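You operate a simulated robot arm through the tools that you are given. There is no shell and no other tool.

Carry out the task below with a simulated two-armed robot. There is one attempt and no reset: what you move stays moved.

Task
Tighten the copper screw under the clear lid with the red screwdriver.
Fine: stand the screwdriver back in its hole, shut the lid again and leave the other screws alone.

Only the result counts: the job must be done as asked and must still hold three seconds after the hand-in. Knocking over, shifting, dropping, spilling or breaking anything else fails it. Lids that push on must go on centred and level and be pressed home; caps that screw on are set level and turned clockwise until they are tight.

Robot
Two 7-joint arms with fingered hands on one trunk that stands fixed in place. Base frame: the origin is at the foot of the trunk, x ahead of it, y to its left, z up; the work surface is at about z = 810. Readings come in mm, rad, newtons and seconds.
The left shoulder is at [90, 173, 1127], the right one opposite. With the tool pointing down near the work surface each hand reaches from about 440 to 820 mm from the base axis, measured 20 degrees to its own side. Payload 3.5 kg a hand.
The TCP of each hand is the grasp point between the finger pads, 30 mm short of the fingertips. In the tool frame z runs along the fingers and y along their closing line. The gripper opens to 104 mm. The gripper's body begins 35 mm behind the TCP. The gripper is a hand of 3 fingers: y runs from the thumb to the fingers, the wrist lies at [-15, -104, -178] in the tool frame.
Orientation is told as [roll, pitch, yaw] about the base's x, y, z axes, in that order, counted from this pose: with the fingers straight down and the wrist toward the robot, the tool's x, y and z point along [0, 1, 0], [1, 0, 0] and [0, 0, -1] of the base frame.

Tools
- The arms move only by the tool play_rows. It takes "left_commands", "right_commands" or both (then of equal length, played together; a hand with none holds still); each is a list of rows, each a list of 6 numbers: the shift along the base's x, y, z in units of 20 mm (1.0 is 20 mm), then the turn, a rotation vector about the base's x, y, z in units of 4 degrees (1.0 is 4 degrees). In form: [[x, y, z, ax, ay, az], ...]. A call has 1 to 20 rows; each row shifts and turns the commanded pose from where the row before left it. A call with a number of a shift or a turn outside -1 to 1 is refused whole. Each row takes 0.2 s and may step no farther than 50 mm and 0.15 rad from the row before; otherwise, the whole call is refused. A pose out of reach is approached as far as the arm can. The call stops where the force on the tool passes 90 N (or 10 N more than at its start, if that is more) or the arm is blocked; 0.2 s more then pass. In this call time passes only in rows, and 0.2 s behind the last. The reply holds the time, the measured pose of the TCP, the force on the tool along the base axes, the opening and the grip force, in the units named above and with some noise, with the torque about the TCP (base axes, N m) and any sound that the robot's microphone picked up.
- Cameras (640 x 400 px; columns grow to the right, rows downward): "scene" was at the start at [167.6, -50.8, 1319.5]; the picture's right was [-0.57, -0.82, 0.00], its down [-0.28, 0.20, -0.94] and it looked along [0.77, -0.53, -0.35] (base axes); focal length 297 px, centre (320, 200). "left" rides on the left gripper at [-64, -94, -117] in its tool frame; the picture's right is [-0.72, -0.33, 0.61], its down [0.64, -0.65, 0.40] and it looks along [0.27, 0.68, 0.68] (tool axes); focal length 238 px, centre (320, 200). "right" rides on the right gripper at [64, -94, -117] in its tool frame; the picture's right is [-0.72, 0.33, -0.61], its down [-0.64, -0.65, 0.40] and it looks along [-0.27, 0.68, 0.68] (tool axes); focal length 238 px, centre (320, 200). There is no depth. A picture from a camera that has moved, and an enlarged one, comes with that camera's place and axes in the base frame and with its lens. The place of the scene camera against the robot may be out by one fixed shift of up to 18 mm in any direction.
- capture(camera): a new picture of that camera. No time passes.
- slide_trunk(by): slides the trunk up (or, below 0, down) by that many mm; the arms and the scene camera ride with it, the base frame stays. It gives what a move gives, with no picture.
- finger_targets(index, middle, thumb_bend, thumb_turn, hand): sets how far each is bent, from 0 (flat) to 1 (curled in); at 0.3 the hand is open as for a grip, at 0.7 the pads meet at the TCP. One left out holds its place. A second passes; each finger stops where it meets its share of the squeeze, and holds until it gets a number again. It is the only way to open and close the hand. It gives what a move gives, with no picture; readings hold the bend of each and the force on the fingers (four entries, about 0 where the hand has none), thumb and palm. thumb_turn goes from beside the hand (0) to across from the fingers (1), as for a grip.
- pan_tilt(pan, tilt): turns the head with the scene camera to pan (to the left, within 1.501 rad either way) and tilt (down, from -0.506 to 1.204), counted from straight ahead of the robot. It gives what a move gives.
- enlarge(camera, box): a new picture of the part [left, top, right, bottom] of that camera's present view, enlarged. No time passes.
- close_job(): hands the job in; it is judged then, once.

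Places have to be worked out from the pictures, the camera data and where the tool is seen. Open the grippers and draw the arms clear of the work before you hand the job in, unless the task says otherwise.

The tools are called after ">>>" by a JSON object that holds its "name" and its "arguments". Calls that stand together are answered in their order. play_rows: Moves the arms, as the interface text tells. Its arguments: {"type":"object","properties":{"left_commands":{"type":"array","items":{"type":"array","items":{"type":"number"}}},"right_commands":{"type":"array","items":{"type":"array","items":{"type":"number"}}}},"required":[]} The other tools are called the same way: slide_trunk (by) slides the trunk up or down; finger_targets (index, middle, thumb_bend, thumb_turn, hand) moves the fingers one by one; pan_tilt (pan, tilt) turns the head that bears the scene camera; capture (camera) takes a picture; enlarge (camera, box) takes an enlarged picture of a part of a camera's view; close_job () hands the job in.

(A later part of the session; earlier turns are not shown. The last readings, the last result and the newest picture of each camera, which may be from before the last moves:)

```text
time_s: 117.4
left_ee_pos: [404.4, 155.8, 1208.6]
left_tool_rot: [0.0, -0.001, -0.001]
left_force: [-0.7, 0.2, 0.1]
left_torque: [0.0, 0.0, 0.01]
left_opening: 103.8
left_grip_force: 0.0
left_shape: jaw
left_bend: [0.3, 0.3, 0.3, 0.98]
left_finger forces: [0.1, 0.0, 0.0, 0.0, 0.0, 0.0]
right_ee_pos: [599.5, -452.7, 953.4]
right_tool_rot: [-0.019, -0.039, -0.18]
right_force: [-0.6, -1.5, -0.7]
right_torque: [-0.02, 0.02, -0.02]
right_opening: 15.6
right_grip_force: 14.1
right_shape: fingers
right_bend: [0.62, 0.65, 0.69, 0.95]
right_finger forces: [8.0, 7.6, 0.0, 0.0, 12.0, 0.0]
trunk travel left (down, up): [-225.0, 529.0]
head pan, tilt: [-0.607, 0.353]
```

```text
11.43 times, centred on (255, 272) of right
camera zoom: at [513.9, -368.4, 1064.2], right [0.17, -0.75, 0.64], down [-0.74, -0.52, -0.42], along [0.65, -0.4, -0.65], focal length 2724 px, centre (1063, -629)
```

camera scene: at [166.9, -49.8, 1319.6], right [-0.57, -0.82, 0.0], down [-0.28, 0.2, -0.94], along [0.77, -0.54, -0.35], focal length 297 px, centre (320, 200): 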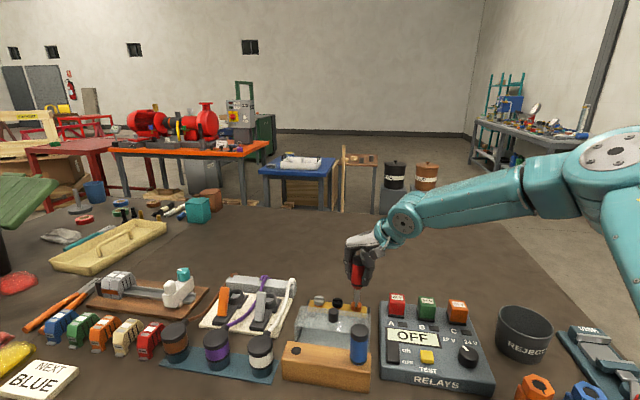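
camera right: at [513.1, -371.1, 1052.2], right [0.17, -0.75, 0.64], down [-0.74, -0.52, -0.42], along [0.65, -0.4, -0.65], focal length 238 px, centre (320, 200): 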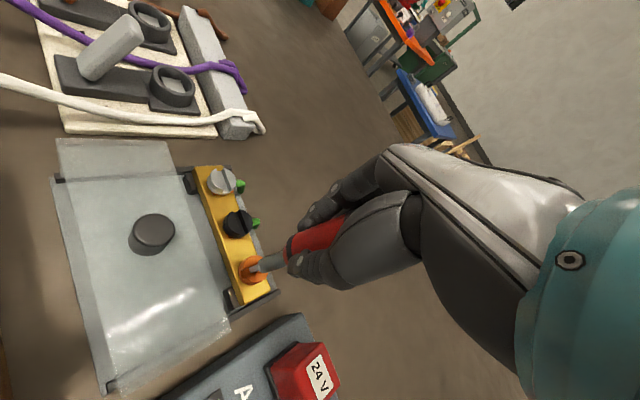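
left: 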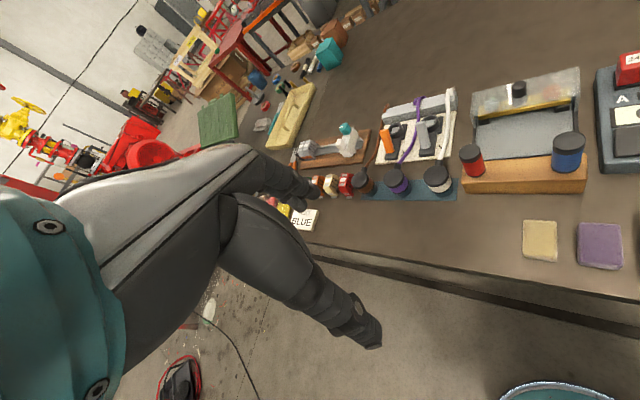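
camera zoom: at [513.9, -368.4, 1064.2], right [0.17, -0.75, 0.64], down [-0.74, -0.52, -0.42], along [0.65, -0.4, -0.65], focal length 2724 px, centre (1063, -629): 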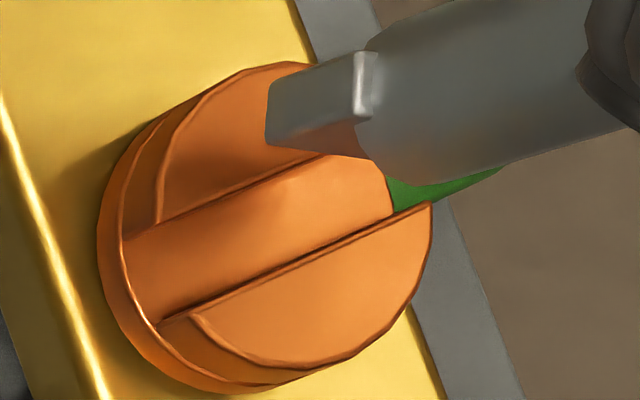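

The slot now sits at about -91° from its start, a quarter turn to a firm stop, so the screw is tight. I raise the driver and carry it back over its hole.

>>> {"name": "play_rows", "arguments": {"right_commands": [[0, 0, 0.9, 0, 0, 0], [0, 0, 1, 0, 0, 0], [0, 0, 1, 0, 0, 0], [-0.216, 0.885, 0, 0, 0, -0.55], [-0.216, 0.885, 0, 0, 0, -0.55], [-0.216, 0.885, 0, 0, 0, -0.55], [-0.216, 0.885, 0, 0, 0, -0.55], [-0.216, 0.885, 0, 0, 0, -0.55], [-0.216, 0.885, 0, 0, 0, -0.55], [-0.216, 0.885, 0, 0, 0, -0.55], [-0.216, 0.885, 0, 0, 0, -0.55], [-0.216, 0.885, 0, 0, 0, -0.55], [-0.216, 0.885, 0, 0, 0, -0.55], [-0.216, 0.885, 0, 0, 0, -0.55]]}}

>>> {"name": "enlarge", "arguments": {"camera": "scene", "box": [260, 270, 330, 355]}}

>>> {"name": "enlarge", "arguments": {"camera": "right", "box": [200, 220, 320, 310]}}

```text
time_s: 120.4
left_ee_pos: [404.2, 156.7, 1207.8]
left_tool_rot: [0.0, -0.001, 0.001]
left_force: [-0.3, -0.8, 0.0]
left_torque: [0.01, 0.01, 0.02]
left_opening: 103.8
left_grip_force: 0.0
left_shape: jaw
left_bend: [0.3, 0.3, 0.3, 0.98]
left_finger forces: [0.0, 0.1, 0.0, 0.0, 0.1, 0.0]
right_ee_pos: [552.6, -259.2, 1009.6]
right_tool_rot: [-0.019, -0.035, -0.603]
right_force: [1.2, 0.7, -0.9]
right_torque: [-0.01, -0.01, -0.02]
right_opening: 15.5
right_grip_force: 14.0
right_shape: fingers
right_bend: [0.62, 0.65, 0.69, 0.95]
right_finger forces: [7.5, 7.5, 0.0, 0.1, 12.0, 0.0]
trunk travel left (down, up): [-225.0, 529.0]
head pan, tilt: [-0.607, 0.353]
```

```text
4.71 times, centred on (295, 312) of scene
camera zoom: at [167.9, -50.6, 1319.4], right [-0.57, -0.82, 0.0], down [-0.28, 0.2, -0.94], along [0.77, -0.54, -0.35], focal length 1399 px, centre (438, -329)
```

zoom: 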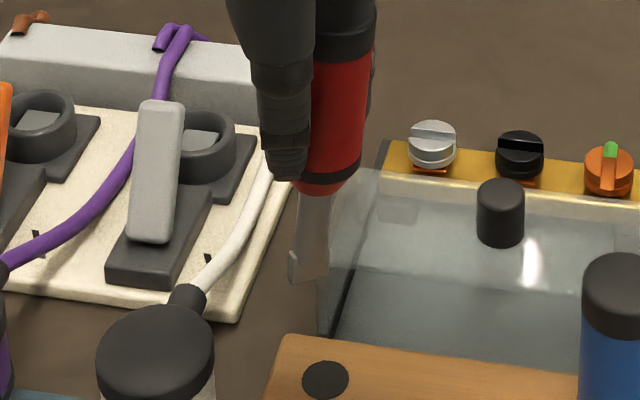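

```text
4.44 times, centred on (260, 265) of right
camera zoom: at [507.3, -146.4, 1121.7], right [-0.15, -0.75, 0.64], down [-0.89, -0.17, -0.42], along [0.42, -0.63, -0.65], focal length 1059 px, centre (587, -89)
```

zoom: 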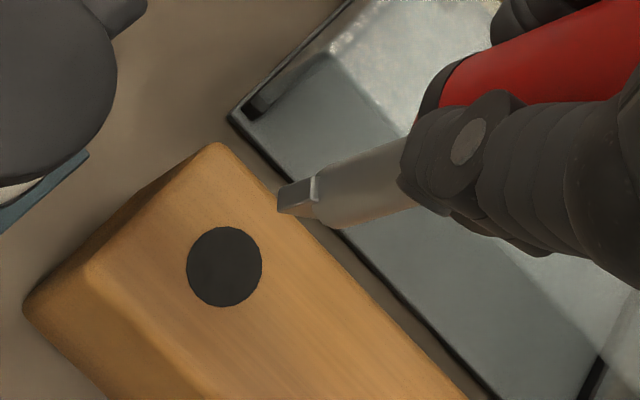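

I zoom in to measure the driver's lean and tip position over the hole.

>>> {"name": "enlarge", "arguments": {"camera": "scene", "box": [280, 300, 310, 335]}}

>>> {"name": "enlarge", "arguments": {"camera": "scene", "box": [265, 310, 325, 360]}}

>>> {"name": "enlarge", "arguments": {"camera": "right", "box": [230, 240, 300, 290]}}

```text
11.43 times, centred on (295, 318) of scene
camera zoom: at [167.9, -50.6, 1319.4], right [-0.57, -0.82, 0.0], down [-0.28, 0.2, -0.94], along [0.77, -0.54, -0.35], focal length 3397 px, centre (606, -1143)
```

zoom: 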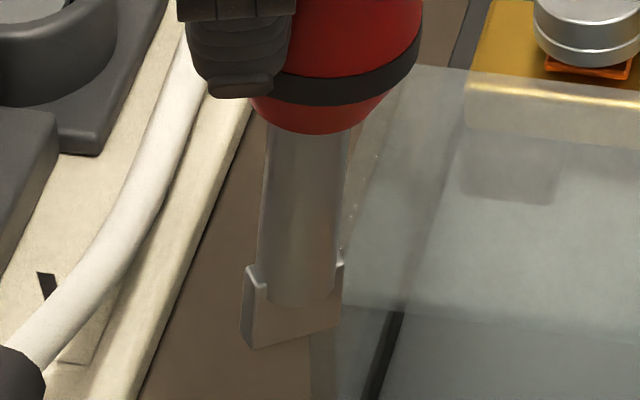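

```text
8.00 times, centred on (295, 335) of scene
camera zoom: at [167.9, -50.6, 1319.4], right [-0.57, -0.82, 0.0], down [-0.28, 0.2, -0.94], along [0.77, -0.54, -0.35], focal length 2378 px, centre (520, -880)
```

zoom: 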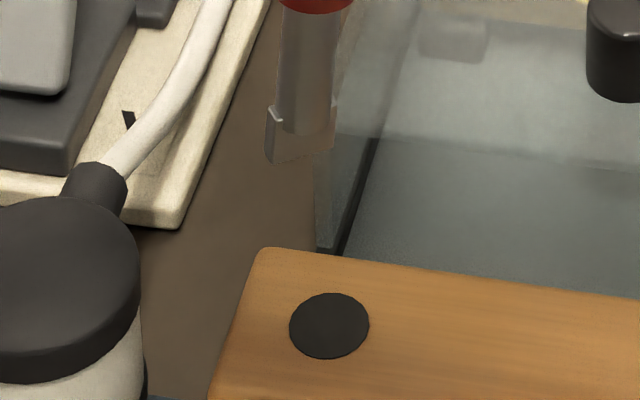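

```text
8.00 times, centred on (265, 265) of right
camera zoom: at [507.3, -146.4, 1121.7], right [-0.15, -0.75, 0.64], down [-0.89, -0.17, -0.42], along [0.42, -0.63, -0.65], focal length 1907 px, centre (760, -320)
```

zoom: 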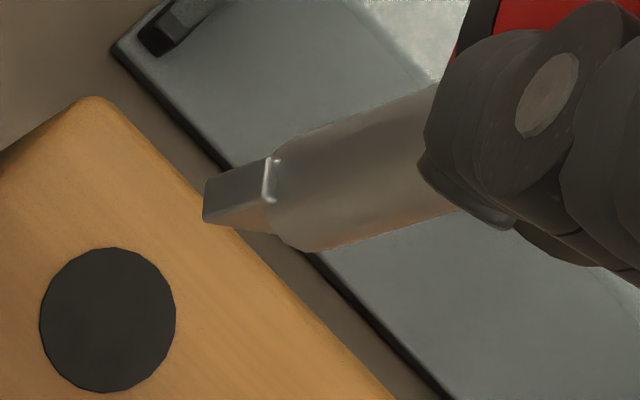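

The driver leans about 5° (bottom toward +x,+y) and its tip is about 6 mm left of the hole. I tilt it upright, shift accordingly and lower 25 mm.

>>> {"name": "play_rows", "arguments": {"right_commands": [[0.1, 0.005, 0, -0.59, 0.31, 0], [0.1, 0.005, 0, -0.585, 0.315, 0], [0, 0, -0.6, 0, 0, 0], [0, 0, -0.65, 0, 0, 0]]}}

>>> {"name": "enlarge", "arguments": {"camera": "scene", "box": [270, 305, 320, 355]}}

>>> {"name": "enlarge", "arguments": {"camera": "right", "box": [215, 235, 295, 295]}}

```text
time_s: 121.4
left_ee_pos: [404.1, 157.0, 1208.5]
left_tool_rot: [0.0, 0.0, 0.0]
left_force: [0.6, 0.1, 0.2]
left_torque: [0.02, 0.0, 0.0]
left_opening: 103.6
left_grip_force: 0.0
left_shape: jaw
left_bend: [0.3, 0.3, 0.3, 0.98]
left_finger forces: [0.0, 0.0, 0.1, 0.0, 0.0, 0.0]
right_ee_pos: [555.4, -258.4, 983.7]
right_tool_rot: [-0.111, -0.048, -0.596]
right_force: [-0.2, 0.0, -0.7]
right_torque: [0.01, 0.01, 0.01]
right_opening: 15.1
right_grip_force: 13.4
right_shape: fingers
right_bend: [0.62, 0.65, 0.69, 0.95]
right_finger forces: [7.6, 7.5, 0.1, 0.0, 12.1, 0.1]
trunk travel left (down, up): [-225.0, 529.0]
head pan, tilt: [-0.607, 0.353]
```

```text
8.00 times, centred on (295, 330) of scene
camera zoom: at [167.8, -50.9, 1319.4], right [-0.57, -0.82, 0.0], down [-0.28, 0.2, -0.94], along [0.77, -0.53, -0.35], focal length 2378 px, centre (520, -840)
```

zoom: 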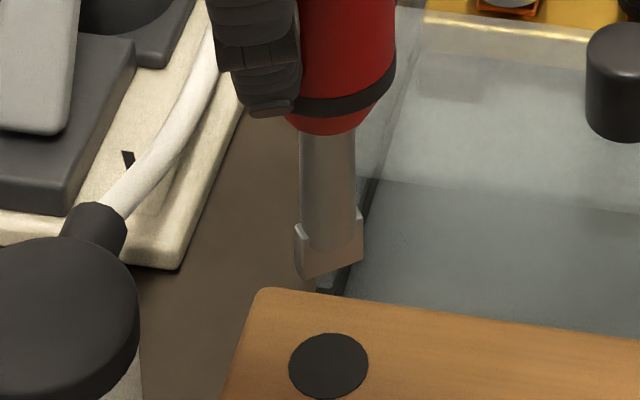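

```text
6.67 times, centred on (255, 265) of right
camera zoom: at [515.9, -137.3, 1088.6], right [-0.12, -0.7, 0.7], down [-0.91, -0.21, -0.36], along [0.4, -0.68, -0.61], focal length 1589 px, centre (753, -233)
```

zoom: 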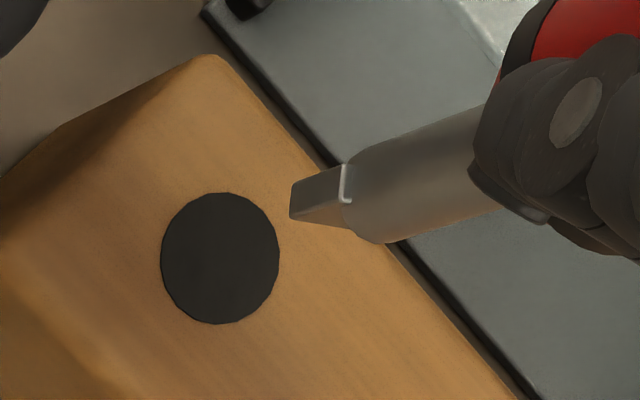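

Upright within about 1.4° now; the tip is roughly 2 mm short and within a millimetre sideways, about 32 mm above the block. I correct and lower 22 mm.

>>> {"name": "play_rows", "arguments": {"right_commands": [[0.09, -0.04, -0.3, 0, 0, 0], [0, 0, -0.4, 0, 0, 0], [0, 0, -0.4, 0, 0, 0]]}}

>>> {"name": "enlarge", "arguments": {"camera": "scene", "box": [278, 325, 314, 361]}}

>>> {"name": "enlarge", "arguments": {"camera": "right", "box": [225, 240, 285, 290]}}

```text
time_s: 122.2
left_ee_pos: [403.8, 156.2, 1208.4]
left_tool_rot: [0.001, -0.001, -0.001]
left_force: [0.1, 0.3, 0.0]
left_torque: [0.01, 0.02, 0.0]
left_opening: 103.5
left_grip_force: 0.1
left_shape: jaw
left_bend: [0.3, 0.3, 0.3, 0.98]
left_finger forces: [0.0, 0.0, 0.2, 0.0, 0.0, 0.0]
right_ee_pos: [557.6, -258.8, 962.7]
right_tool_rot: [-0.111, -0.047, -0.597]
right_force: [0.0, -0.5, -2.1]
right_torque: [0.02, -0.03, -0.01]
right_opening: 15.5
right_grip_force: 13.8
right_shape: fingers
right_bend: [0.62, 0.65, 0.69, 0.95]
right_finger forces: [7.6, 7.6, 0.0, 0.1, 12.0, 0.0]
trunk travel left (down, up): [-225.0, 529.0]
head pan, tilt: [-0.607, 0.353]
```

```text
11.11 times, centred on (296, 343) of scene
camera zoom: at [167.8, -50.9, 1319.4], right [-0.57, -0.82, 0.0], down [-0.28, 0.2, -0.94], along [0.77, -0.53, -0.35], focal length 3302 px, centre (587, -1389)
```

zoom: 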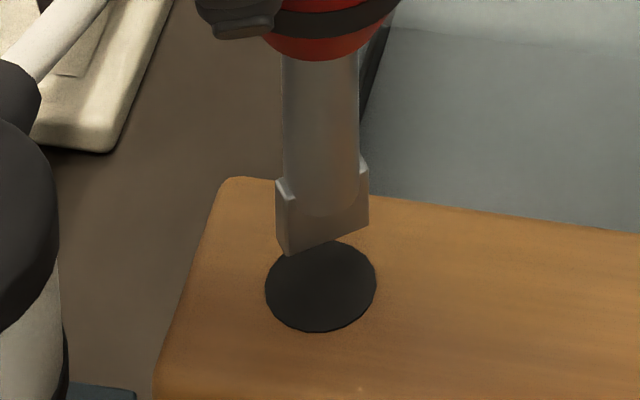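

```text
8.00 times, centred on (255, 265) of right
camera zoom: at [517.9, -138.1, 1067.1], right [-0.12, -0.7, 0.7], down [-0.91, -0.21, -0.36], along [0.4, -0.68, -0.61], focal length 1907 px, centre (840, -320)
```

zoom: 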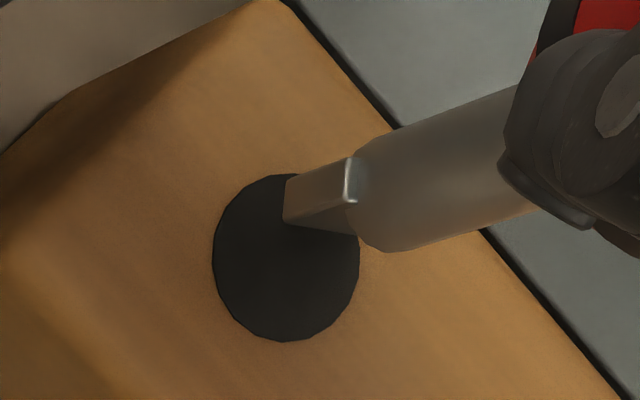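

Well aligned: within about half a millimetre sideways and about 11 mm above the hole. I lower 14 mm so the blade just enters, and check the cross-section.

>>> {"name": "play_rows", "arguments": {"right_commands": [[0, 0, -0.35, 0, 0, 0], [0, 0, -0.35, 0, 0, 0]]}}

>>> {"name": "enlarge", "arguments": {"camera": "scene", "box": [284, 338, 308, 358]}}

>>> {"name": "enlarge", "arguments": {"camera": "right", "box": [230, 245, 280, 290]}}

```text
time_s: 122.8
left_ee_pos: [404.4, 155.2, 1208.8]
left_tool_rot: [0.002, -0.001, -0.001]
left_force: [0.4, 0.9, -0.1]
left_torque: [0.0, -0.04, 0.01]
left_opening: 103.4
left_grip_force: 0.1
left_shape: jaw
left_bend: [0.3, 0.3, 0.3, 0.98]
left_finger forces: [0.0, 0.0, 0.0, 0.0, 0.0, 0.0]
right_ee_pos: [557.9, -259.5, 948.6]
right_tool_rot: [-0.113, -0.047, -0.597]
right_force: [-0.9, 0.1, -0.4]
right_torque: [0.07, 0.02, -0.02]
right_opening: 15.5
right_grip_force: 13.8
right_shape: fingers
right_bend: [0.62, 0.65, 0.69, 0.95]
right_finger forces: [7.5, 7.5, 0.0, 0.0, 12.6, 0.0]
trunk travel left (down, up): [-225.0, 529.0]
head pan, tilt: [-0.607, 0.353]
```

```text
16.00 times, centred on (296, 348) of scene
camera zoom: at [167.7, -50.8, 1319.5], right [-0.57, -0.82, 0.0], down [-0.28, 0.2, -0.94], along [0.77, -0.53, -0.35], focal length 4756 px, centre (704, -2168)
```

zoom: 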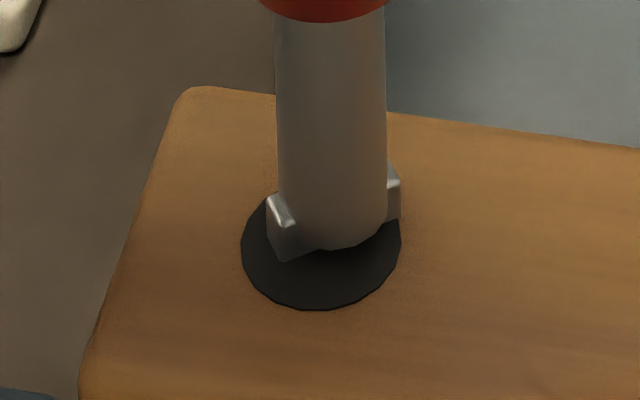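

```text
8.89 times, centred on (255, 268) of right
camera zoom: at [517.2, -138.3, 1053.0], right [-0.12, -0.7, 0.7], down [-0.91, -0.21, -0.36], along [0.4, -0.68, -0.61], focal length 2119 px, centre (898, -400)
```

zoom: 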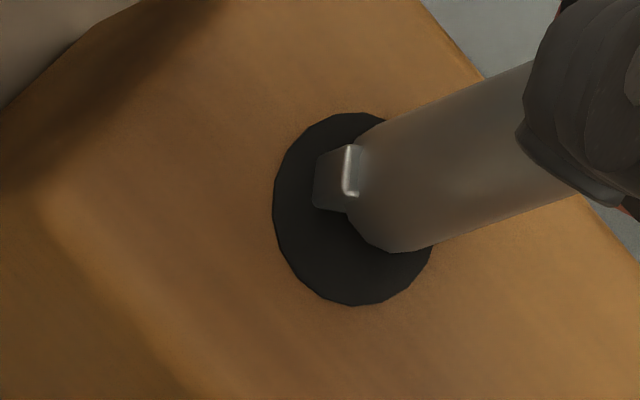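

The blade is in the hole but sits about 1.4 mm right and 2 mm forward of centre. I shift it to the middle and then lower.

>>> {"name": "play_rows", "arguments": {"right_commands": [[-0.025, 0.12, 0, 0, 0, 0], [0, 0, -0.2, 0, 0, 0]]}}

>>> {"name": "enlarge", "arguments": {"camera": "scene", "box": [284, 338, 308, 358]}}

>>> {"name": "enlarge", "arguments": {"camera": "right", "box": [230, 245, 280, 290]}}

```text
time_s: 123.4
left_ee_pos: [403.4, 155.8, 1208.4]
left_tool_rot: [0.0, 0.001, -0.001]
left_force: [-0.8, 0.2, 0.0]
left_torque: [0.0, -0.01, -0.02]
left_opening: 103.9
left_grip_force: 0.1
left_shape: jaw
left_bend: [0.3, 0.3, 0.3, 0.98]
left_finger forces: [0.0, 0.0, 0.0, 0.0, 0.0, 0.0]
right_ee_pos: [558.0, -255.5, 945.2]
right_tool_rot: [-0.11, -0.049, -0.597]
right_force: [-0.1, -0.1, -1.1]
right_torque: [-0.02, -0.02, -0.05]
right_opening: 15.1
right_grip_force: 14.1
right_shape: fingers
right_bend: [0.62, 0.65, 0.69, 0.95]
right_finger forces: [7.6, 7.7, 0.0, 0.0, 12.2, 0.1]
trunk travel left (down, up): [-225.0, 529.0]
head pan, tilt: [-0.607, 0.353]
```

```text
16.00 times, centred on (296, 348) of scene
camera zoom: at [167.7, -50.8, 1319.4], right [-0.57, -0.82, 0.0], down [-0.28, 0.2, -0.94], along [0.77, -0.53, -0.35], focal length 4756 px, centre (704, -2168)
```

zoom: 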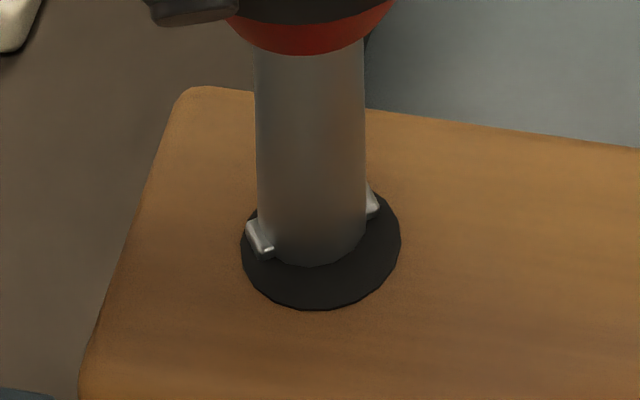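

```text
8.89 times, centred on (255, 268) of right
camera zoom: at [517.5, -135.6, 1049.2], right [-0.12, -0.7, 0.7], down [-0.91, -0.21, -0.36], along [0.4, -0.68, -0.61], focal length 2119 px, centre (898, -400)
```

zoom: 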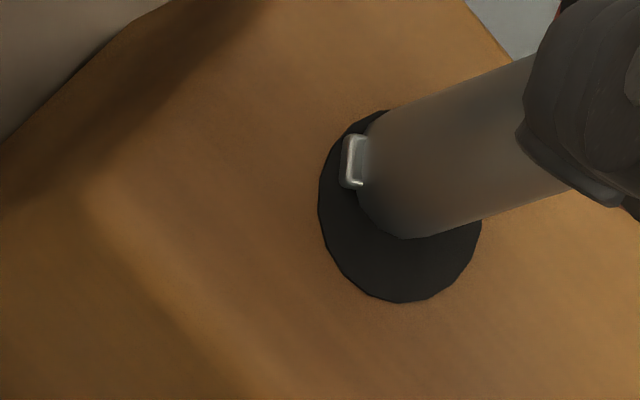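

The blade is inside with room; centre is still about 2 mm forward and slightly left. I nudge it back and lower 12 mm more.

>>> {"name": "play_rows", "arguments": {"right_commands": [[-0.09, 0.04, 0, 0, 0, 0], [0, 0, -0.3, 0, 0, 0], [0, 0, -0.3, 0, 0, 0]]}}

>>> {"name": "enlarge", "arguments": {"camera": "scene", "box": [282, 334, 310, 358]}}

>>> {"name": "enlarge", "arguments": {"camera": "right", "box": [230, 235, 290, 285]}}

```text
time_s: 124.2
left_ee_pos: [404.0, 157.2, 1209.2]
left_tool_rot: [0.001, 0.0, -0.001]
left_force: [-0.2, -0.9, 0.3]
left_torque: [-0.04, -0.02, -0.04]
left_opening: 103.6
left_grip_force: 0.0
left_shape: jaw
left_bend: [0.3, 0.3, 0.3, 0.98]
left_finger forces: [0.0, 0.0, 0.1, 0.0, 0.0, 0.0]
right_ee_pos: [554.8, -256.1, 933.8]
right_tool_rot: [-0.111, -0.047, -0.595]
right_force: [-0.5, 0.2, -1.1]
right_torque: [0.03, -0.03, 0.0]
right_opening: 15.4
right_grip_force: 13.6
right_shape: fingers
right_bend: [0.62, 0.65, 0.69, 0.95]
right_finger forces: [7.7, 7.7, 0.0, 0.0, 12.2, 0.1]
trunk travel left (down, up): [-225.0, 529.0]
head pan, tilt: [-0.607, 0.353]
```

```text
16.00 times, centred on (296, 346) of scene
camera zoom: at [167.7, -50.8, 1319.5], right [-0.57, -0.82, 0.0], down [-0.28, 0.2, -0.94], along [0.77, -0.53, -0.35], focal length 4756 px, centre (704, -2136)
```

zoom: 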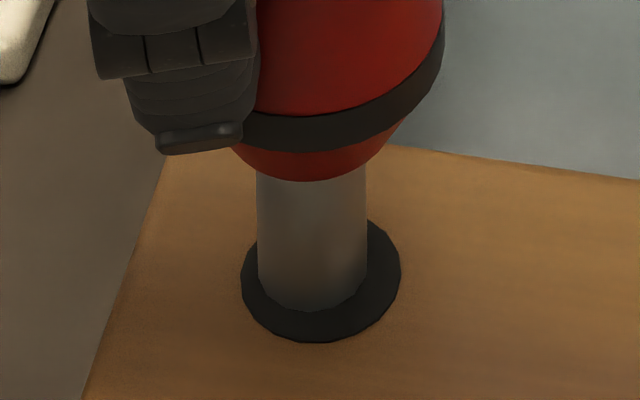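

```text
8.00 times, centred on (260, 260) of right
camera zoom: at [515.7, -134.6, 1037.5], right [-0.12, -0.7, 0.7], down [-0.91, -0.21, -0.36], along [0.4, -0.68, -0.61], focal length 1907 px, centre (800, -280)
```

zoom: 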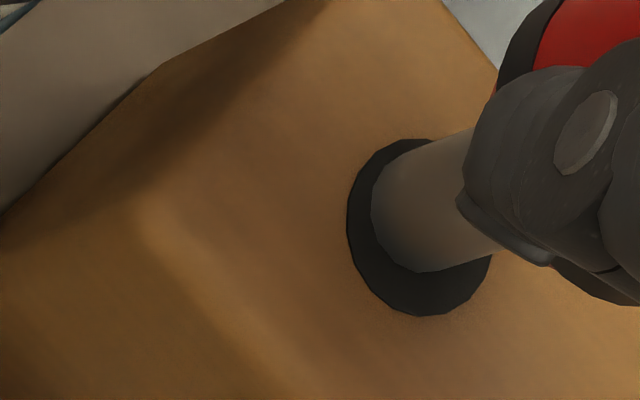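

The shaft is going in with a bit of offset; I nudge 1.6 mm and lower 18 mm.

>>> {"name": "play_rows", "arguments": {"right_commands": [[-0.08, 0.015, 0, 0, 0, 0], [0, 0, -0.3, 0, 0, 0], [0, 0, -0.3, 0, 0, 0], [0, 0, -0.3, 0, 0, 0]]}}

>>> {"name": "enlarge", "arguments": {"camera": "scene", "box": [270, 320, 318, 360]}}

```text
time_s: 125.2
left_ee_pos: [403.9, 156.8, 1208.1]
left_tool_rot: [0.0, -0.001, 0.001]
left_force: [-0.1, -0.1, -0.5]
left_torque: [0.0, 0.01, -0.03]
left_opening: 103.8
left_grip_force: 0.0
left_shape: jaw
left_bend: [0.3, 0.3, 0.3, 0.98]
left_finger forces: [0.0, 0.0, 0.0, 0.0, 0.0, 0.0]
right_ee_pos: [554.3, -257.2, 914.4]
right_tool_rot: [-0.113, -0.046, -0.597]
right_force: [0.0, -0.1, -0.7]
right_torque: [0.0, -0.03, -0.02]
right_opening: 15.4
right_grip_force: 13.5
right_shape: fingers
right_bend: [0.62, 0.65, 0.69, 0.95]
right_finger forces: [7.6, 7.7, 0.0, 0.1, 12.2, 0.0]
trunk travel left (down, up): [-225.0, 529.0]
head pan, tilt: [-0.607, 0.353]
```

```text
10.00 times, centred on (294, 340) of scene
camera zoom: at [167.8, -50.9, 1319.4], right [-0.57, -0.82, 0.0], down [-0.28, 0.2, -0.94], along [0.77, -0.53, -0.35], focal length 2972 px, centre (580, -1200)
```

zoom: 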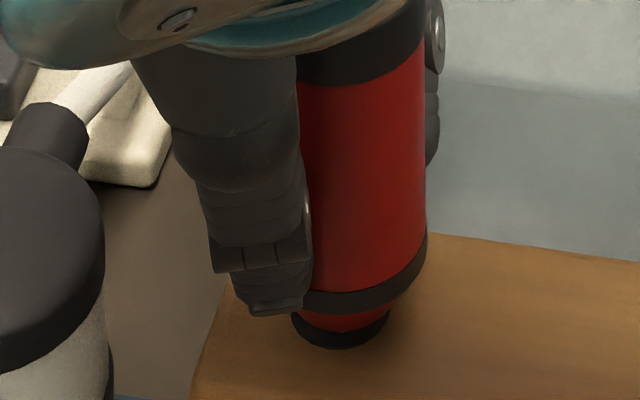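

Going in freely. I continue in small steps to seat the collar.

>>> {"name": "play_rows", "arguments": {"right_commands": [[0, 0, -0.1, 0, 0, 0], [0, 0, -0.1, 0, 0, 0]]}}

>>> {"name": "play_rows", "arguments": {"right_commands": [[0, 0, -0.06, 0, 0, 0], [0, 0, -0.06, 0, 0, 0]]}}

>>> {"name": "enlarge", "arguments": {"camera": "scene", "box": [270, 325, 318, 365]}}

```text
time_s: 125.8
left_ee_pos: [404.0, 156.0, 1209.0]
left_tool_rot: [0.0, 0.0, -0.001]
left_force: [-1.4, -1.0, 0.7]
left_torque: [0.01, 0.0, -0.05]
left_opening: 103.9
left_grip_force: 0.1
left_shape: jaw
left_bend: [0.3, 0.3, 0.3, 0.98]
left_finger forces: [0.0, 0.0, 0.0, 0.0, 0.0, 0.0]
right_ee_pos: [554.5, -255.8, 910.7]
right_tool_rot: [-0.112, -0.047, -0.596]
right_force: [0.2, -0.1, -1.4]
right_torque: [0.02, -0.04, 0.01]
right_opening: 15.5
right_grip_force: 13.6
right_shape: fingers
right_bend: [0.62, 0.65, 0.69, 0.95]
right_finger forces: [7.5, 7.7, 0.0, 0.0, 12.2, 0.0]
trunk travel left (down, up): [-225.0, 529.0]
head pan, tilt: [-0.607, 0.353]
```

```text
time_s: 126.4
left_ee_pos: [404.4, 157.0, 1209.4]
left_tool_rot: [0.0, 0.001, 0.0]
left_force: [0.0, 0.8, 0.7]
left_torque: [0.02, -0.02, -0.03]
left_opening: 103.9
left_grip_force: 0.1
left_shape: jaw
left_bend: [0.3, 0.3, 0.3, 0.98]
left_finger forces: [0.0, 0.0, 0.0, 0.0, 0.0, 0.1]
right_ee_pos: [553.2, -256.2, 909.3]
right_tool_rot: [-0.111, -0.047, -0.596]
right_force: [0.5, -0.3, -0.6]
right_torque: [-0.03, -0.01, 0.04]
right_opening: 15.2
right_grip_force: 13.7
right_shape: fingers
right_bend: [0.62, 0.65, 0.69, 0.95]
right_finger forces: [7.5, 7.7, 0.0, 0.1, 12.2, 0.0]
trunk travel left (down, up): [-225.0, 529.0]
head pan, tilt: [-0.607, 0.353]
```

```text
10.00 times, centred on (294, 345) of scene
camera zoom: at [167.7, -50.8, 1319.5], right [-0.57, -0.82, 0.0], down [-0.28, 0.2, -0.94], along [0.77, -0.53, -0.35], focal length 2972 px, centre (580, -1250)
```

zoom: 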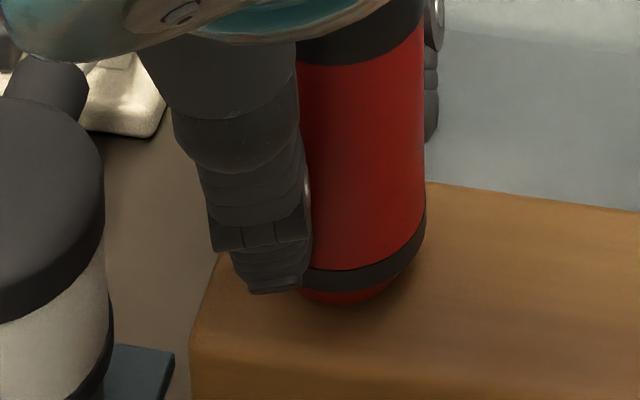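

About 2 mm remain. I take 1 mm steps until contact.

>>> {"name": "play_rows", "arguments": {"right_commands": [[0, 0, -0.05, 0, 0, 0], [0, 0, -0.05, 0, 0, 0]]}}

>>> {"name": "play_rows", "arguments": {"right_commands": [[0, 0, -0.05, 0, 0, 0]]}}

>>> {"name": "enlarge", "arguments": {"camera": "scene", "box": [270, 325, 318, 365]}}

```text
time_s: 127.0
left_ee_pos: [404.5, 156.9, 1208.8]
left_tool_rot: [0.001, 0.0, -0.003]
left_force: [-0.4, 0.2, -0.2]
left_torque: [0.01, -0.02, -0.01]
left_opening: 103.7
left_grip_force: 0.1
left_shape: jaw
left_bend: [0.3, 0.3, 0.3, 0.98]
left_finger forces: [0.0, 0.1, 0.1, 0.0, 0.0, 0.1]
right_ee_pos: [554.1, -256.1, 907.8]
right_tool_rot: [-0.112, -0.047, -0.597]
right_force: [0.9, 0.2, -0.7]
right_torque: [0.04, 0.01, -0.01]
right_opening: 15.4
right_grip_force: 13.6
right_shape: fingers
right_bend: [0.62, 0.65, 0.69, 0.95]
right_finger forces: [7.5, 7.8, 0.2, 0.0, 12.2, 0.0]
trunk travel left (down, up): [-225.0, 529.0]
head pan, tilt: [-0.607, 0.353]
```

```text
time_s: 127.4
left_ee_pos: [403.4, 155.5, 1208.3]
left_tool_rot: [0.0, -0.001, -0.001]
left_force: [0.1, -0.1, 0.1]
left_torque: [-0.01, 0.0, 0.0]
left_opening: 103.4
left_grip_force: 0.0
left_shape: jaw
left_bend: [0.3, 0.3, 0.3, 0.98]
left_finger forces: [0.0, 0.0, 0.1, 0.0, 0.1, 0.0]
right_ee_pos: [553.7, -255.9, 905.9]
right_tool_rot: [-0.111, -0.049, -0.596]
right_force: [-1.5, -0.2, 1.3]
right_torque: [-0.05, 0.0, 0.02]
right_opening: 15.6
right_grip_force: 14.0
right_shape: fingers
right_bend: [0.62, 0.65, 0.69, 0.95]
right_finger forces: [7.4, 7.9, 0.0, 0.1, 12.5, 0.1]
trunk travel left (down, up): [-225.0, 529.0]
head pan, tilt: [-0.607, 0.353]
```

```text
10.00 times, centred on (294, 345) of scene
camera zoom: at [167.5, -50.7, 1319.5], right [-0.57, -0.82, 0.0], down [-0.28, 0.2, -0.94], along [0.77, -0.53, -0.35], focal length 2972 px, centre (580, -1250)
```

zoom: 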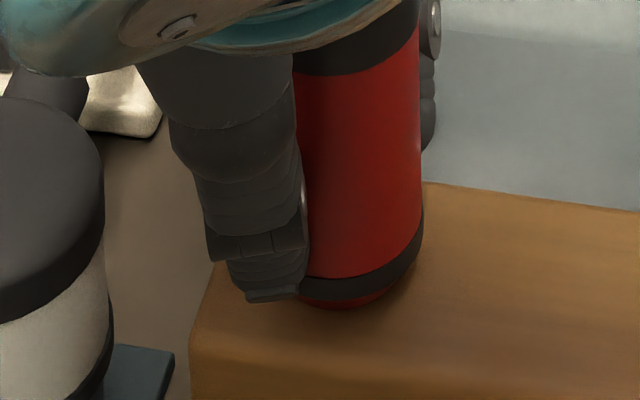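

The collar is seated. I open the hand to release the driver.

>>> {"name": "finger_targets", "arguments": {"hand": "right", "index": 0.42, "middle": 0.42, "thumb_bend": 0.42}}

>>> {"name": "play_rows", "arguments": {"right_commands": [[0, 0, 0.5, 0, 0, 0], [0, 0, 0.9, 0, 0, 0], [0, 0, 1, 0, 0, 0], [0, 0, 1, 0, 0, 0], [0, 0, 1, 0, 0, 0]]}}

>>> {"name": "enlarge", "arguments": {"camera": "scene", "box": [250, 270, 390, 380]}}

>>> {"name": "enlarge", "arguments": {"camera": "scene", "box": [275, 310, 315, 360]}}

```text
time_s: 128.4
left_ee_pos: [404.9, 156.9, 1208.9]
left_tool_rot: [-0.001, 0.001, 0.002]
left_force: [0.4, -0.9, -0.4]
left_torque: [0.02, 0.01, 0.03]
left_opening: 103.5
left_grip_force: 0.0
left_shape: jaw
left_bend: [0.3, 0.3, 0.3, 0.98]
left_finger forces: [0.0, 0.0, 0.0, 0.1, 0.1, 0.1]
right_ee_pos: [554.7, -255.3, 906.4]
right_tool_rot: [-0.112, -0.047, -0.596]
right_force: [-0.2, -0.4, 0.0]
right_torque: [0.01, -0.03, -0.02]
right_opening: 72.3
right_grip_force: 0.0
right_shape: fingers
right_bend: [0.42, 0.42, 0.42, 0.97]
right_finger forces: [0.0, 0.1, 0.1, 0.0, 0.0, 0.0]
trunk travel left (down, up): [-225.0, 529.0]
head pan, tilt: [-0.607, 0.353]
```

```text
time_s: 129.6
left_ee_pos: [403.1, 157.3, 1208.2]
left_tool_rot: [-0.001, 0.001, 0.001]
left_force: [0.2, 0.7, -0.4]
left_torque: [0.02, 0.01, 0.0]
left_opening: 103.5
left_grip_force: 0.1
left_shape: jaw
left_bend: [0.3, 0.3, 0.3, 0.98]
left_finger forces: [0.0, 0.0, 0.0, 0.1, 0.0, 0.1]
right_ee_pos: [553.8, -255.4, 992.6]
right_tool_rot: [-0.112, -0.048, -0.599]
right_force: [-0.4, -0.5, -0.7]
right_torque: [0.0, -0.02, 0.04]
right_opening: 72.0
right_grip_force: 0.0
right_shape: fingers
right_bend: [0.42, 0.42, 0.42, 0.97]
right_finger forces: [0.1, 0.0, 0.0, 0.1, 0.0, 0.0]
trunk travel left (down, up): [-225.0, 529.0]
head pan, tilt: [-0.607, 0.353]
```

```text
3.64 times, centred on (320, 325) of scene
camera zoom: at [167.4, -50.7, 1319.5], right [-0.57, -0.82, 0.0], down [-0.28, 0.2, -0.94], along [0.77, -0.54, -0.35], focal length 1081 px, centre (320, -254)
```

zoom: 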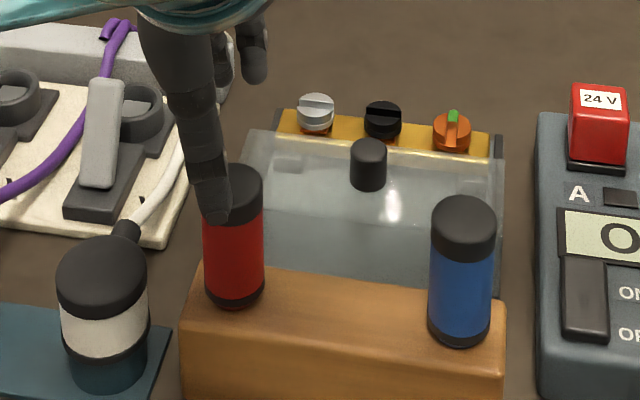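

```text
8.00 times, centred on (295, 335) of scene
camera zoom: at [167.4, -50.7, 1319.5], right [-0.57, -0.82, 0.0], down [-0.28, 0.2, -0.94], along [0.77, -0.54, -0.35], focal length 2378 px, centre (520, -880)
```

zoom: 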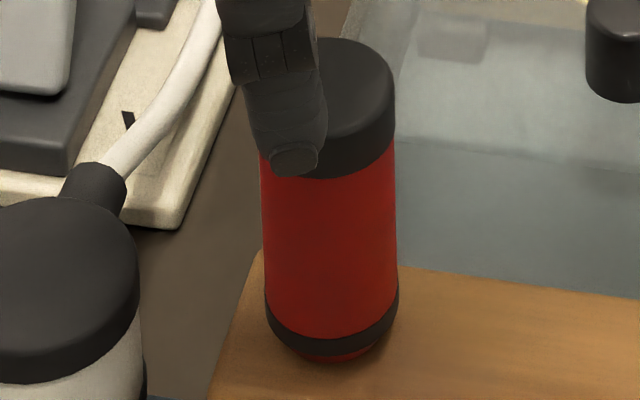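

The driver stands in its hole. I compare it with the blue one to be sure it is fully down and upright.

>>> {"name": "enlarge", "arguments": {"camera": "scene", "box": [330, 315, 370, 365]}}

>>> {"name": "enlarge", "arguments": {"camera": "scene", "box": [278, 335, 312, 360]}}

>>> {"name": "enlarge", "arguments": {"camera": "right", "box": [180, 220, 360, 340]}}

```text
8.00 times, centred on (350, 340) of scene
camera zoom: at [167.4, -50.7, 1319.5], right [-0.57, -0.82, 0.0], down [-0.28, 0.2, -0.94], along [0.77, -0.54, -0.35], focal length 2378 px, centre (80, -920)
```

zoom: 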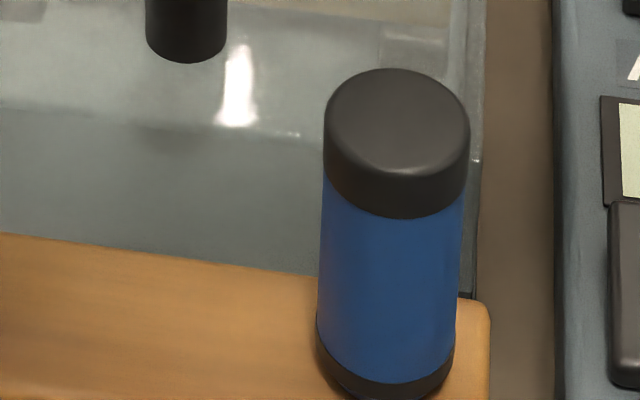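

```text
16.00 times, centred on (295, 348) of scene
camera zoom: at [167.4, -50.7, 1319.5], right [-0.57, -0.82, 0.0], down [-0.28, 0.2, -0.94], along [0.77, -0.54, -0.35], focal length 4756 px, centre (720, -2160)
```

zoom: 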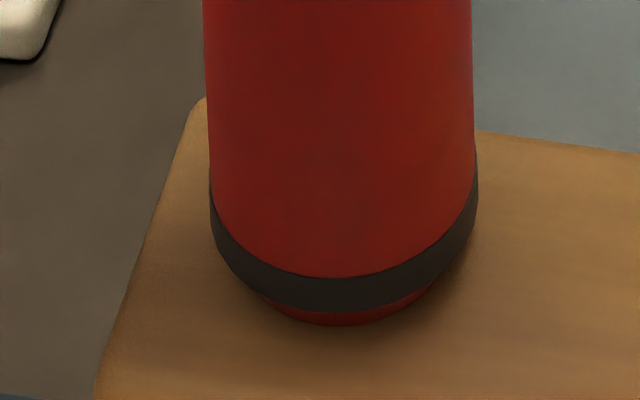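

```text
3.33 times, centred on (270, 280) of right
camera zoom: at [513.7, -135.3, 1096.8], right [-0.12, -0.7, 0.7], down [-0.91, -0.21, -0.36], along [0.4, -0.68, -0.61], focal length 794 px, centre (487, -67)
```

zoom: 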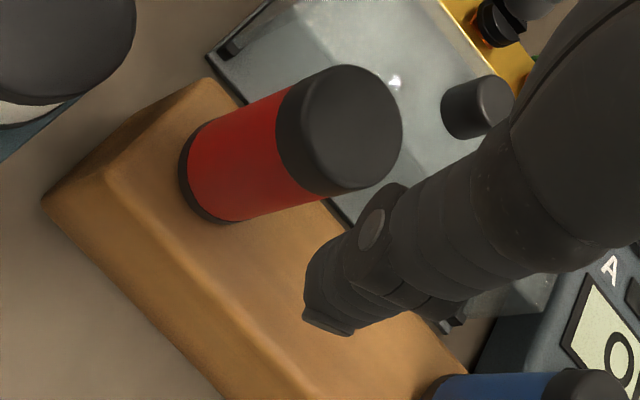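

I look at the blue driver's bottom edge at the same magnification for comparison.

>>> {"name": "enlarge", "arguments": {"camera": "scene", "box": [338, 348, 374, 374]}}

>>> {"name": "enlarge", "arguments": {"camera": "scene", "box": [275, 310, 375, 380]}}

```text
15.38 times, centred on (356, 361) of scene
camera zoom: at [167.4, -50.7, 1319.5], right [-0.57, -0.82, 0.0], down [-0.28, 0.2, -0.94], along [0.77, -0.54, -0.35], focal length 4573 px, centre (-234, -2277)
```

zoom: 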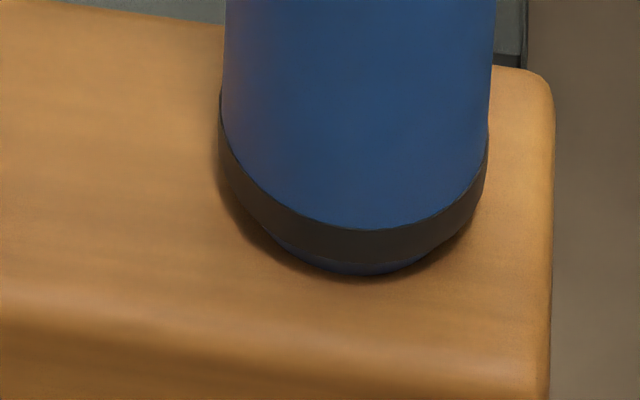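

```text
5.71 times, centred on (325, 345) of scene
camera zoom: at [167.4, -50.7, 1319.5], right [-0.57, -0.82, 0.0], down [-0.28, 0.2, -0.94], along [0.77, -0.54, -0.35], focal length 1698 px, centre (291, -629)
```

zoom: 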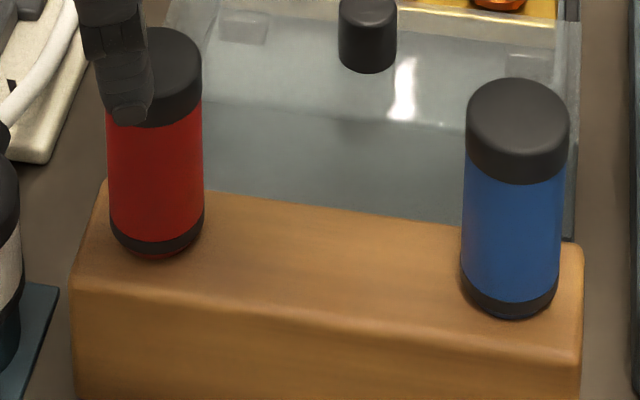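

The red driver is seated just like the blue one. Next I level the hand, turn it to the station's yaw, and move above the lid knob (near (573,-360)).

>>> {"name": "play_rows", "arguments": {"right_commands": [[0, 0, 0.5, 0.57, -0.113, -0.78], [0, 0, 0.3, 0.57, -0.113, -0.78], [0, 0, 0, 0.57, -0.113, -0.79], [0.16, -0.87, 0, 0, 0, 0], [0.16, -0.87, 0, 0, 0, 0], [0.16, -0.87, 0, 0, 0, 0], [0.16, -0.87, 0, 0, 0, 0], [0.16, -0.87, -0.5, 0, 0, 0], [0.16, -0.87, -0.5, 0, 0, 0], [0, 0, -0.7, 0, 0, 0]]}}

>>> {"name": "capture", "arguments": {"camera": "right"}}

>>> {"name": "enlarge", "arguments": {"camera": "scene", "box": [280, 250, 380, 340]}}

```text
time_s: 131.8
left_ee_pos: [403.7, 156.4, 1209.3]
left_tool_rot: [-0.001, 0.0, 0.0]
left_force: [0.6, 0.2, -0.2]
left_torque: [-0.02, 0.01, 0.0]
left_opening: 103.3
left_grip_force: 0.2
left_shape: jaw
left_bend: [0.3, 0.3, 0.3, 0.98]
left_finger forces: [0.1, 0.1, 0.0, 0.0, 0.1, 0.0]
right_ee_pos: [574.2, -360.0, 976.8]
right_tool_rot: [-0.002, 0.01, -0.766]
right_force: [0.2, 0.6, -0.7]
right_torque: [-0.01, -0.02, 0.03]
right_opening: 72.4
right_grip_force: 0.1
right_shape: fingers
right_bend: [0.42, 0.42, 0.42, 0.97]
right_finger forces: [0.0, 0.0, 0.0, 0.0, 0.0, 0.0]
trunk travel left (down, up): [-225.0, 529.0]
head pan, tilt: [-0.607, 0.353]
```

```text
taken
camera right: at [549.9, -247.5, 1093.4], right [-0.26, -0.75, 0.61], down [-0.92, -0.01, -0.4], along [0.3, -0.66, -0.68], focal length 238 px, centre (320, 200)
```

right: 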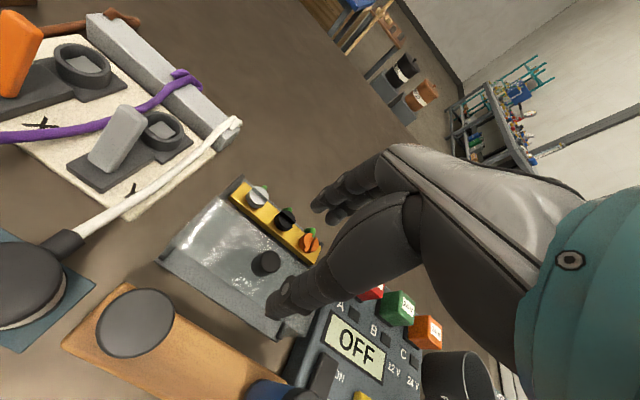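

```text
4.44 times, centred on (330, 295) of scene
camera zoom: at [167.8, -50.7, 1319.4], right [-0.57, -0.82, 0.0], down [-0.28, 0.2, -0.94], along [0.77, -0.54, -0.35], focal length 1321 px, centre (276, -222)
```

zoom: 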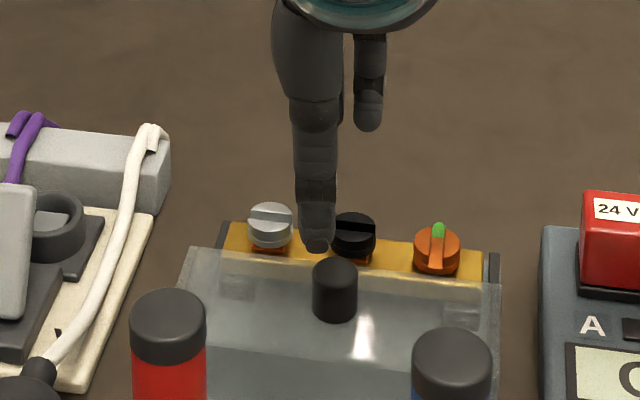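

The knob lies about 5.5 mm forward and 3.5 mm left of the hand centre. I set a 47 mm opening, shift to centre it and lower to the same height used before (z≈904).

>>> {"name": "finger_targets", "arguments": {"hand": "right", "index": 0.5, "middle": 0.5, "thumb_bend": 0.5}}

>>> {"name": "play_rows", "arguments": {"right_commands": [[0.25, -0.17, 0, 0, 0, 0], [0, 0, -0.6, 0, 0, 0], [0, 0, -0.6, 0, 0, 0], [0, 0, -0.6, 0, 0, 0]]}}

>>> {"name": "enlarge", "arguments": {"camera": "right", "box": [200, 170, 360, 310]}}

>>> {"name": "enlarge", "arguments": {"camera": "scene", "box": [280, 260, 380, 350]}}

```text
time_s: 132.8
left_ee_pos: [403.9, 156.7, 1208.7]
left_tool_rot: [0.001, -0.001, 0.001]
left_force: [0.5, 0.1, -0.8]
left_torque: [-0.01, -0.01, 0.0]
left_opening: 103.7
left_grip_force: 0.1
left_shape: jaw
left_bend: [0.3, 0.3, 0.3, 0.98]
left_finger forces: [0.0, 0.1, 0.0, 0.0, 0.1, 0.0]
right_ee_pos: [573.2, -358.6, 976.2]
right_tool_rot: [-0.003, 0.008, -0.764]
right_force: [0.4, 0.3, -0.6]
right_torque: [-0.02, 0.05, 0.06]
right_opening: 52.6
right_grip_force: 0.0
right_shape: fingers
right_bend: [0.5, 0.5, 0.5, 0.97]
right_finger forces: [0.1, 0.1, 0.1, 0.0, 0.0, 0.1]
trunk travel left (down, up): [-225.0, 529.0]
head pan, tilt: [-0.607, 0.353]
```

```text
time_s: 133.8
left_ee_pos: [403.0, 157.6, 1208.5]
left_tool_rot: [0.0, -0.001, 0.0]
left_force: [0.3, 0.5, -0.2]
left_torque: [0.06, -0.01, -0.01]
left_opening: 103.7
left_grip_force: 0.0
left_shape: jaw
left_bend: [0.3, 0.3, 0.3, 0.98]
left_finger forces: [0.1, 0.0, 0.1, 0.1, 0.0, 0.0]
right_ee_pos: [579.3, -363.3, 939.5]
right_tool_rot: [-0.003, 0.009, -0.765]
right_force: [-0.2, 0.3, 0.2]
right_torque: [0.03, -0.02, 0.02]
right_opening: 52.9
right_grip_force: 0.1
right_shape: fingers
right_bend: [0.5, 0.5, 0.5, 0.97]
right_finger forces: [0.0, 0.0, 0.0, 0.0, 0.0, 0.0]
trunk travel left (down, up): [-225.0, 529.0]
head pan, tilt: [-0.607, 0.353]
```

```text
2.86 times, centred on (280, 240) of right
camera zoom: at [555.3, -250.0, 1056.0], right [-0.26, -0.75, 0.61], down [-0.92, -0.01, -0.4], along [0.3, -0.66, -0.68], focal length 681 px, centre (434, 86)
```

zoom: 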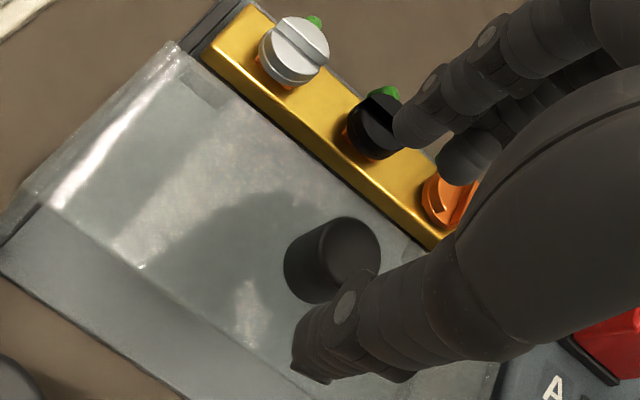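

```text
4.44 times, centred on (330, 305) of scene
camera zoom: at [167.8, -50.8, 1319.4], right [-0.57, -0.82, 0.0], down [-0.28, 0.2, -0.94], along [0.77, -0.53, -0.35], focal length 1321 px, centre (276, -267)
```

zoom: 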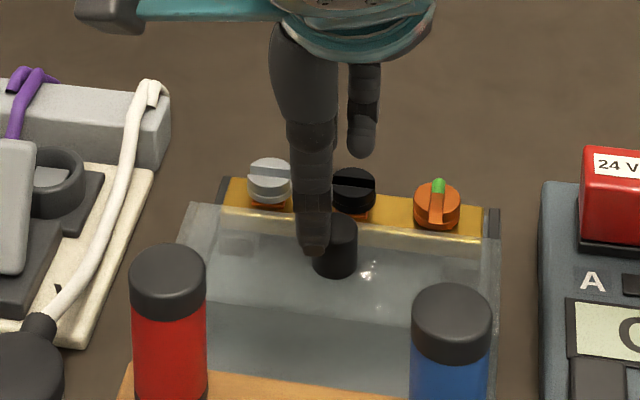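

Nearly centred (about 3 mm sideways). I correct and lower the last 35 mm around the knob.

>>> {"name": "play_rows", "arguments": {"right_commands": [[-0.05, -0.12, -0.4, 0, 0, 0], [0, 0, -0.5, 0, 0, 0], [0, 0, -0.45, 0, 0, 0], [0, 0, -0.4, 0, 0, 0]]}}

>>> {"name": "enlarge", "arguments": {"camera": "right", "box": [220, 170, 360, 310]}}

>>> {"name": "enlarge", "arguments": {"camera": "scene", "box": [290, 265, 370, 335]}}

```text
time_s: 134.8
left_ee_pos: [405.5, 155.9, 1208.5]
left_tool_rot: [0.001, -0.001, 0.001]
left_force: [0.2, 0.1, -0.5]
left_torque: [-0.03, 0.0, 0.04]
left_opening: 103.6
left_grip_force: 0.1
left_shape: jaw
left_bend: [0.3, 0.3, 0.3, 0.98]
left_finger forces: [0.0, 0.0, 0.0, 0.1, 0.1, 0.1]
right_ee_pos: [578.0, -364.6, 904.3]
right_tool_rot: [-0.005, 0.008, -0.764]
right_force: [0.2, -0.2, -0.2]
right_torque: [-0.01, 0.01, 0.01]
right_opening: 52.7
right_grip_force: 0.1
right_shape: fingers
right_bend: [0.5, 0.5, 0.5, 0.97]
right_finger forces: [0.0, 0.0, 0.0, 0.0, 0.1, 0.0]
trunk travel left (down, up): [-225.0, 529.0]
head pan, tilt: [-0.607, 0.353]
```

```text
2.86 times, centred on (290, 240) of right
camera zoom: at [553.4, -252.5, 1021.5], right [-0.26, -0.75, 0.61], down [-0.92, -0.01, -0.4], along [0.3, -0.66, -0.68], focal length 681 px, centre (406, 86)
```

zoom: 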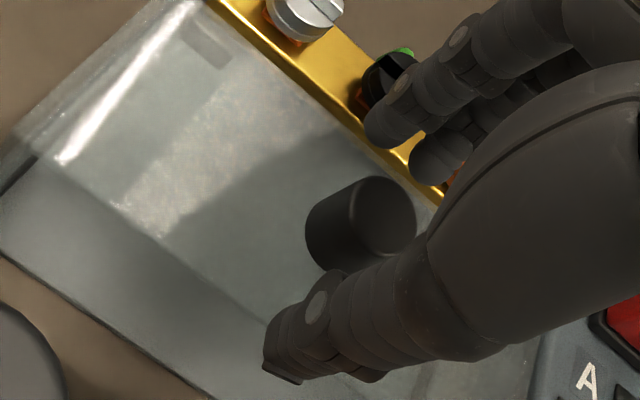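

```text
5.71 times, centred on (330, 300) of scene
camera zoom: at [167.7, -50.8, 1319.5], right [-0.57, -0.82, 0.0], down [-0.28, 0.2, -0.94], along [0.77, -0.53, -0.35], focal length 1698 px, centre (263, -371)
```

zoom: 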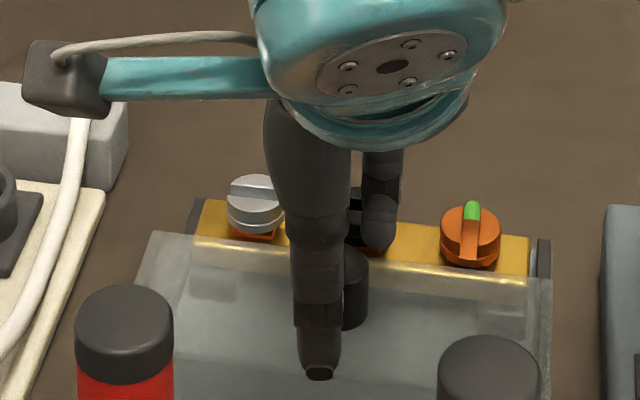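

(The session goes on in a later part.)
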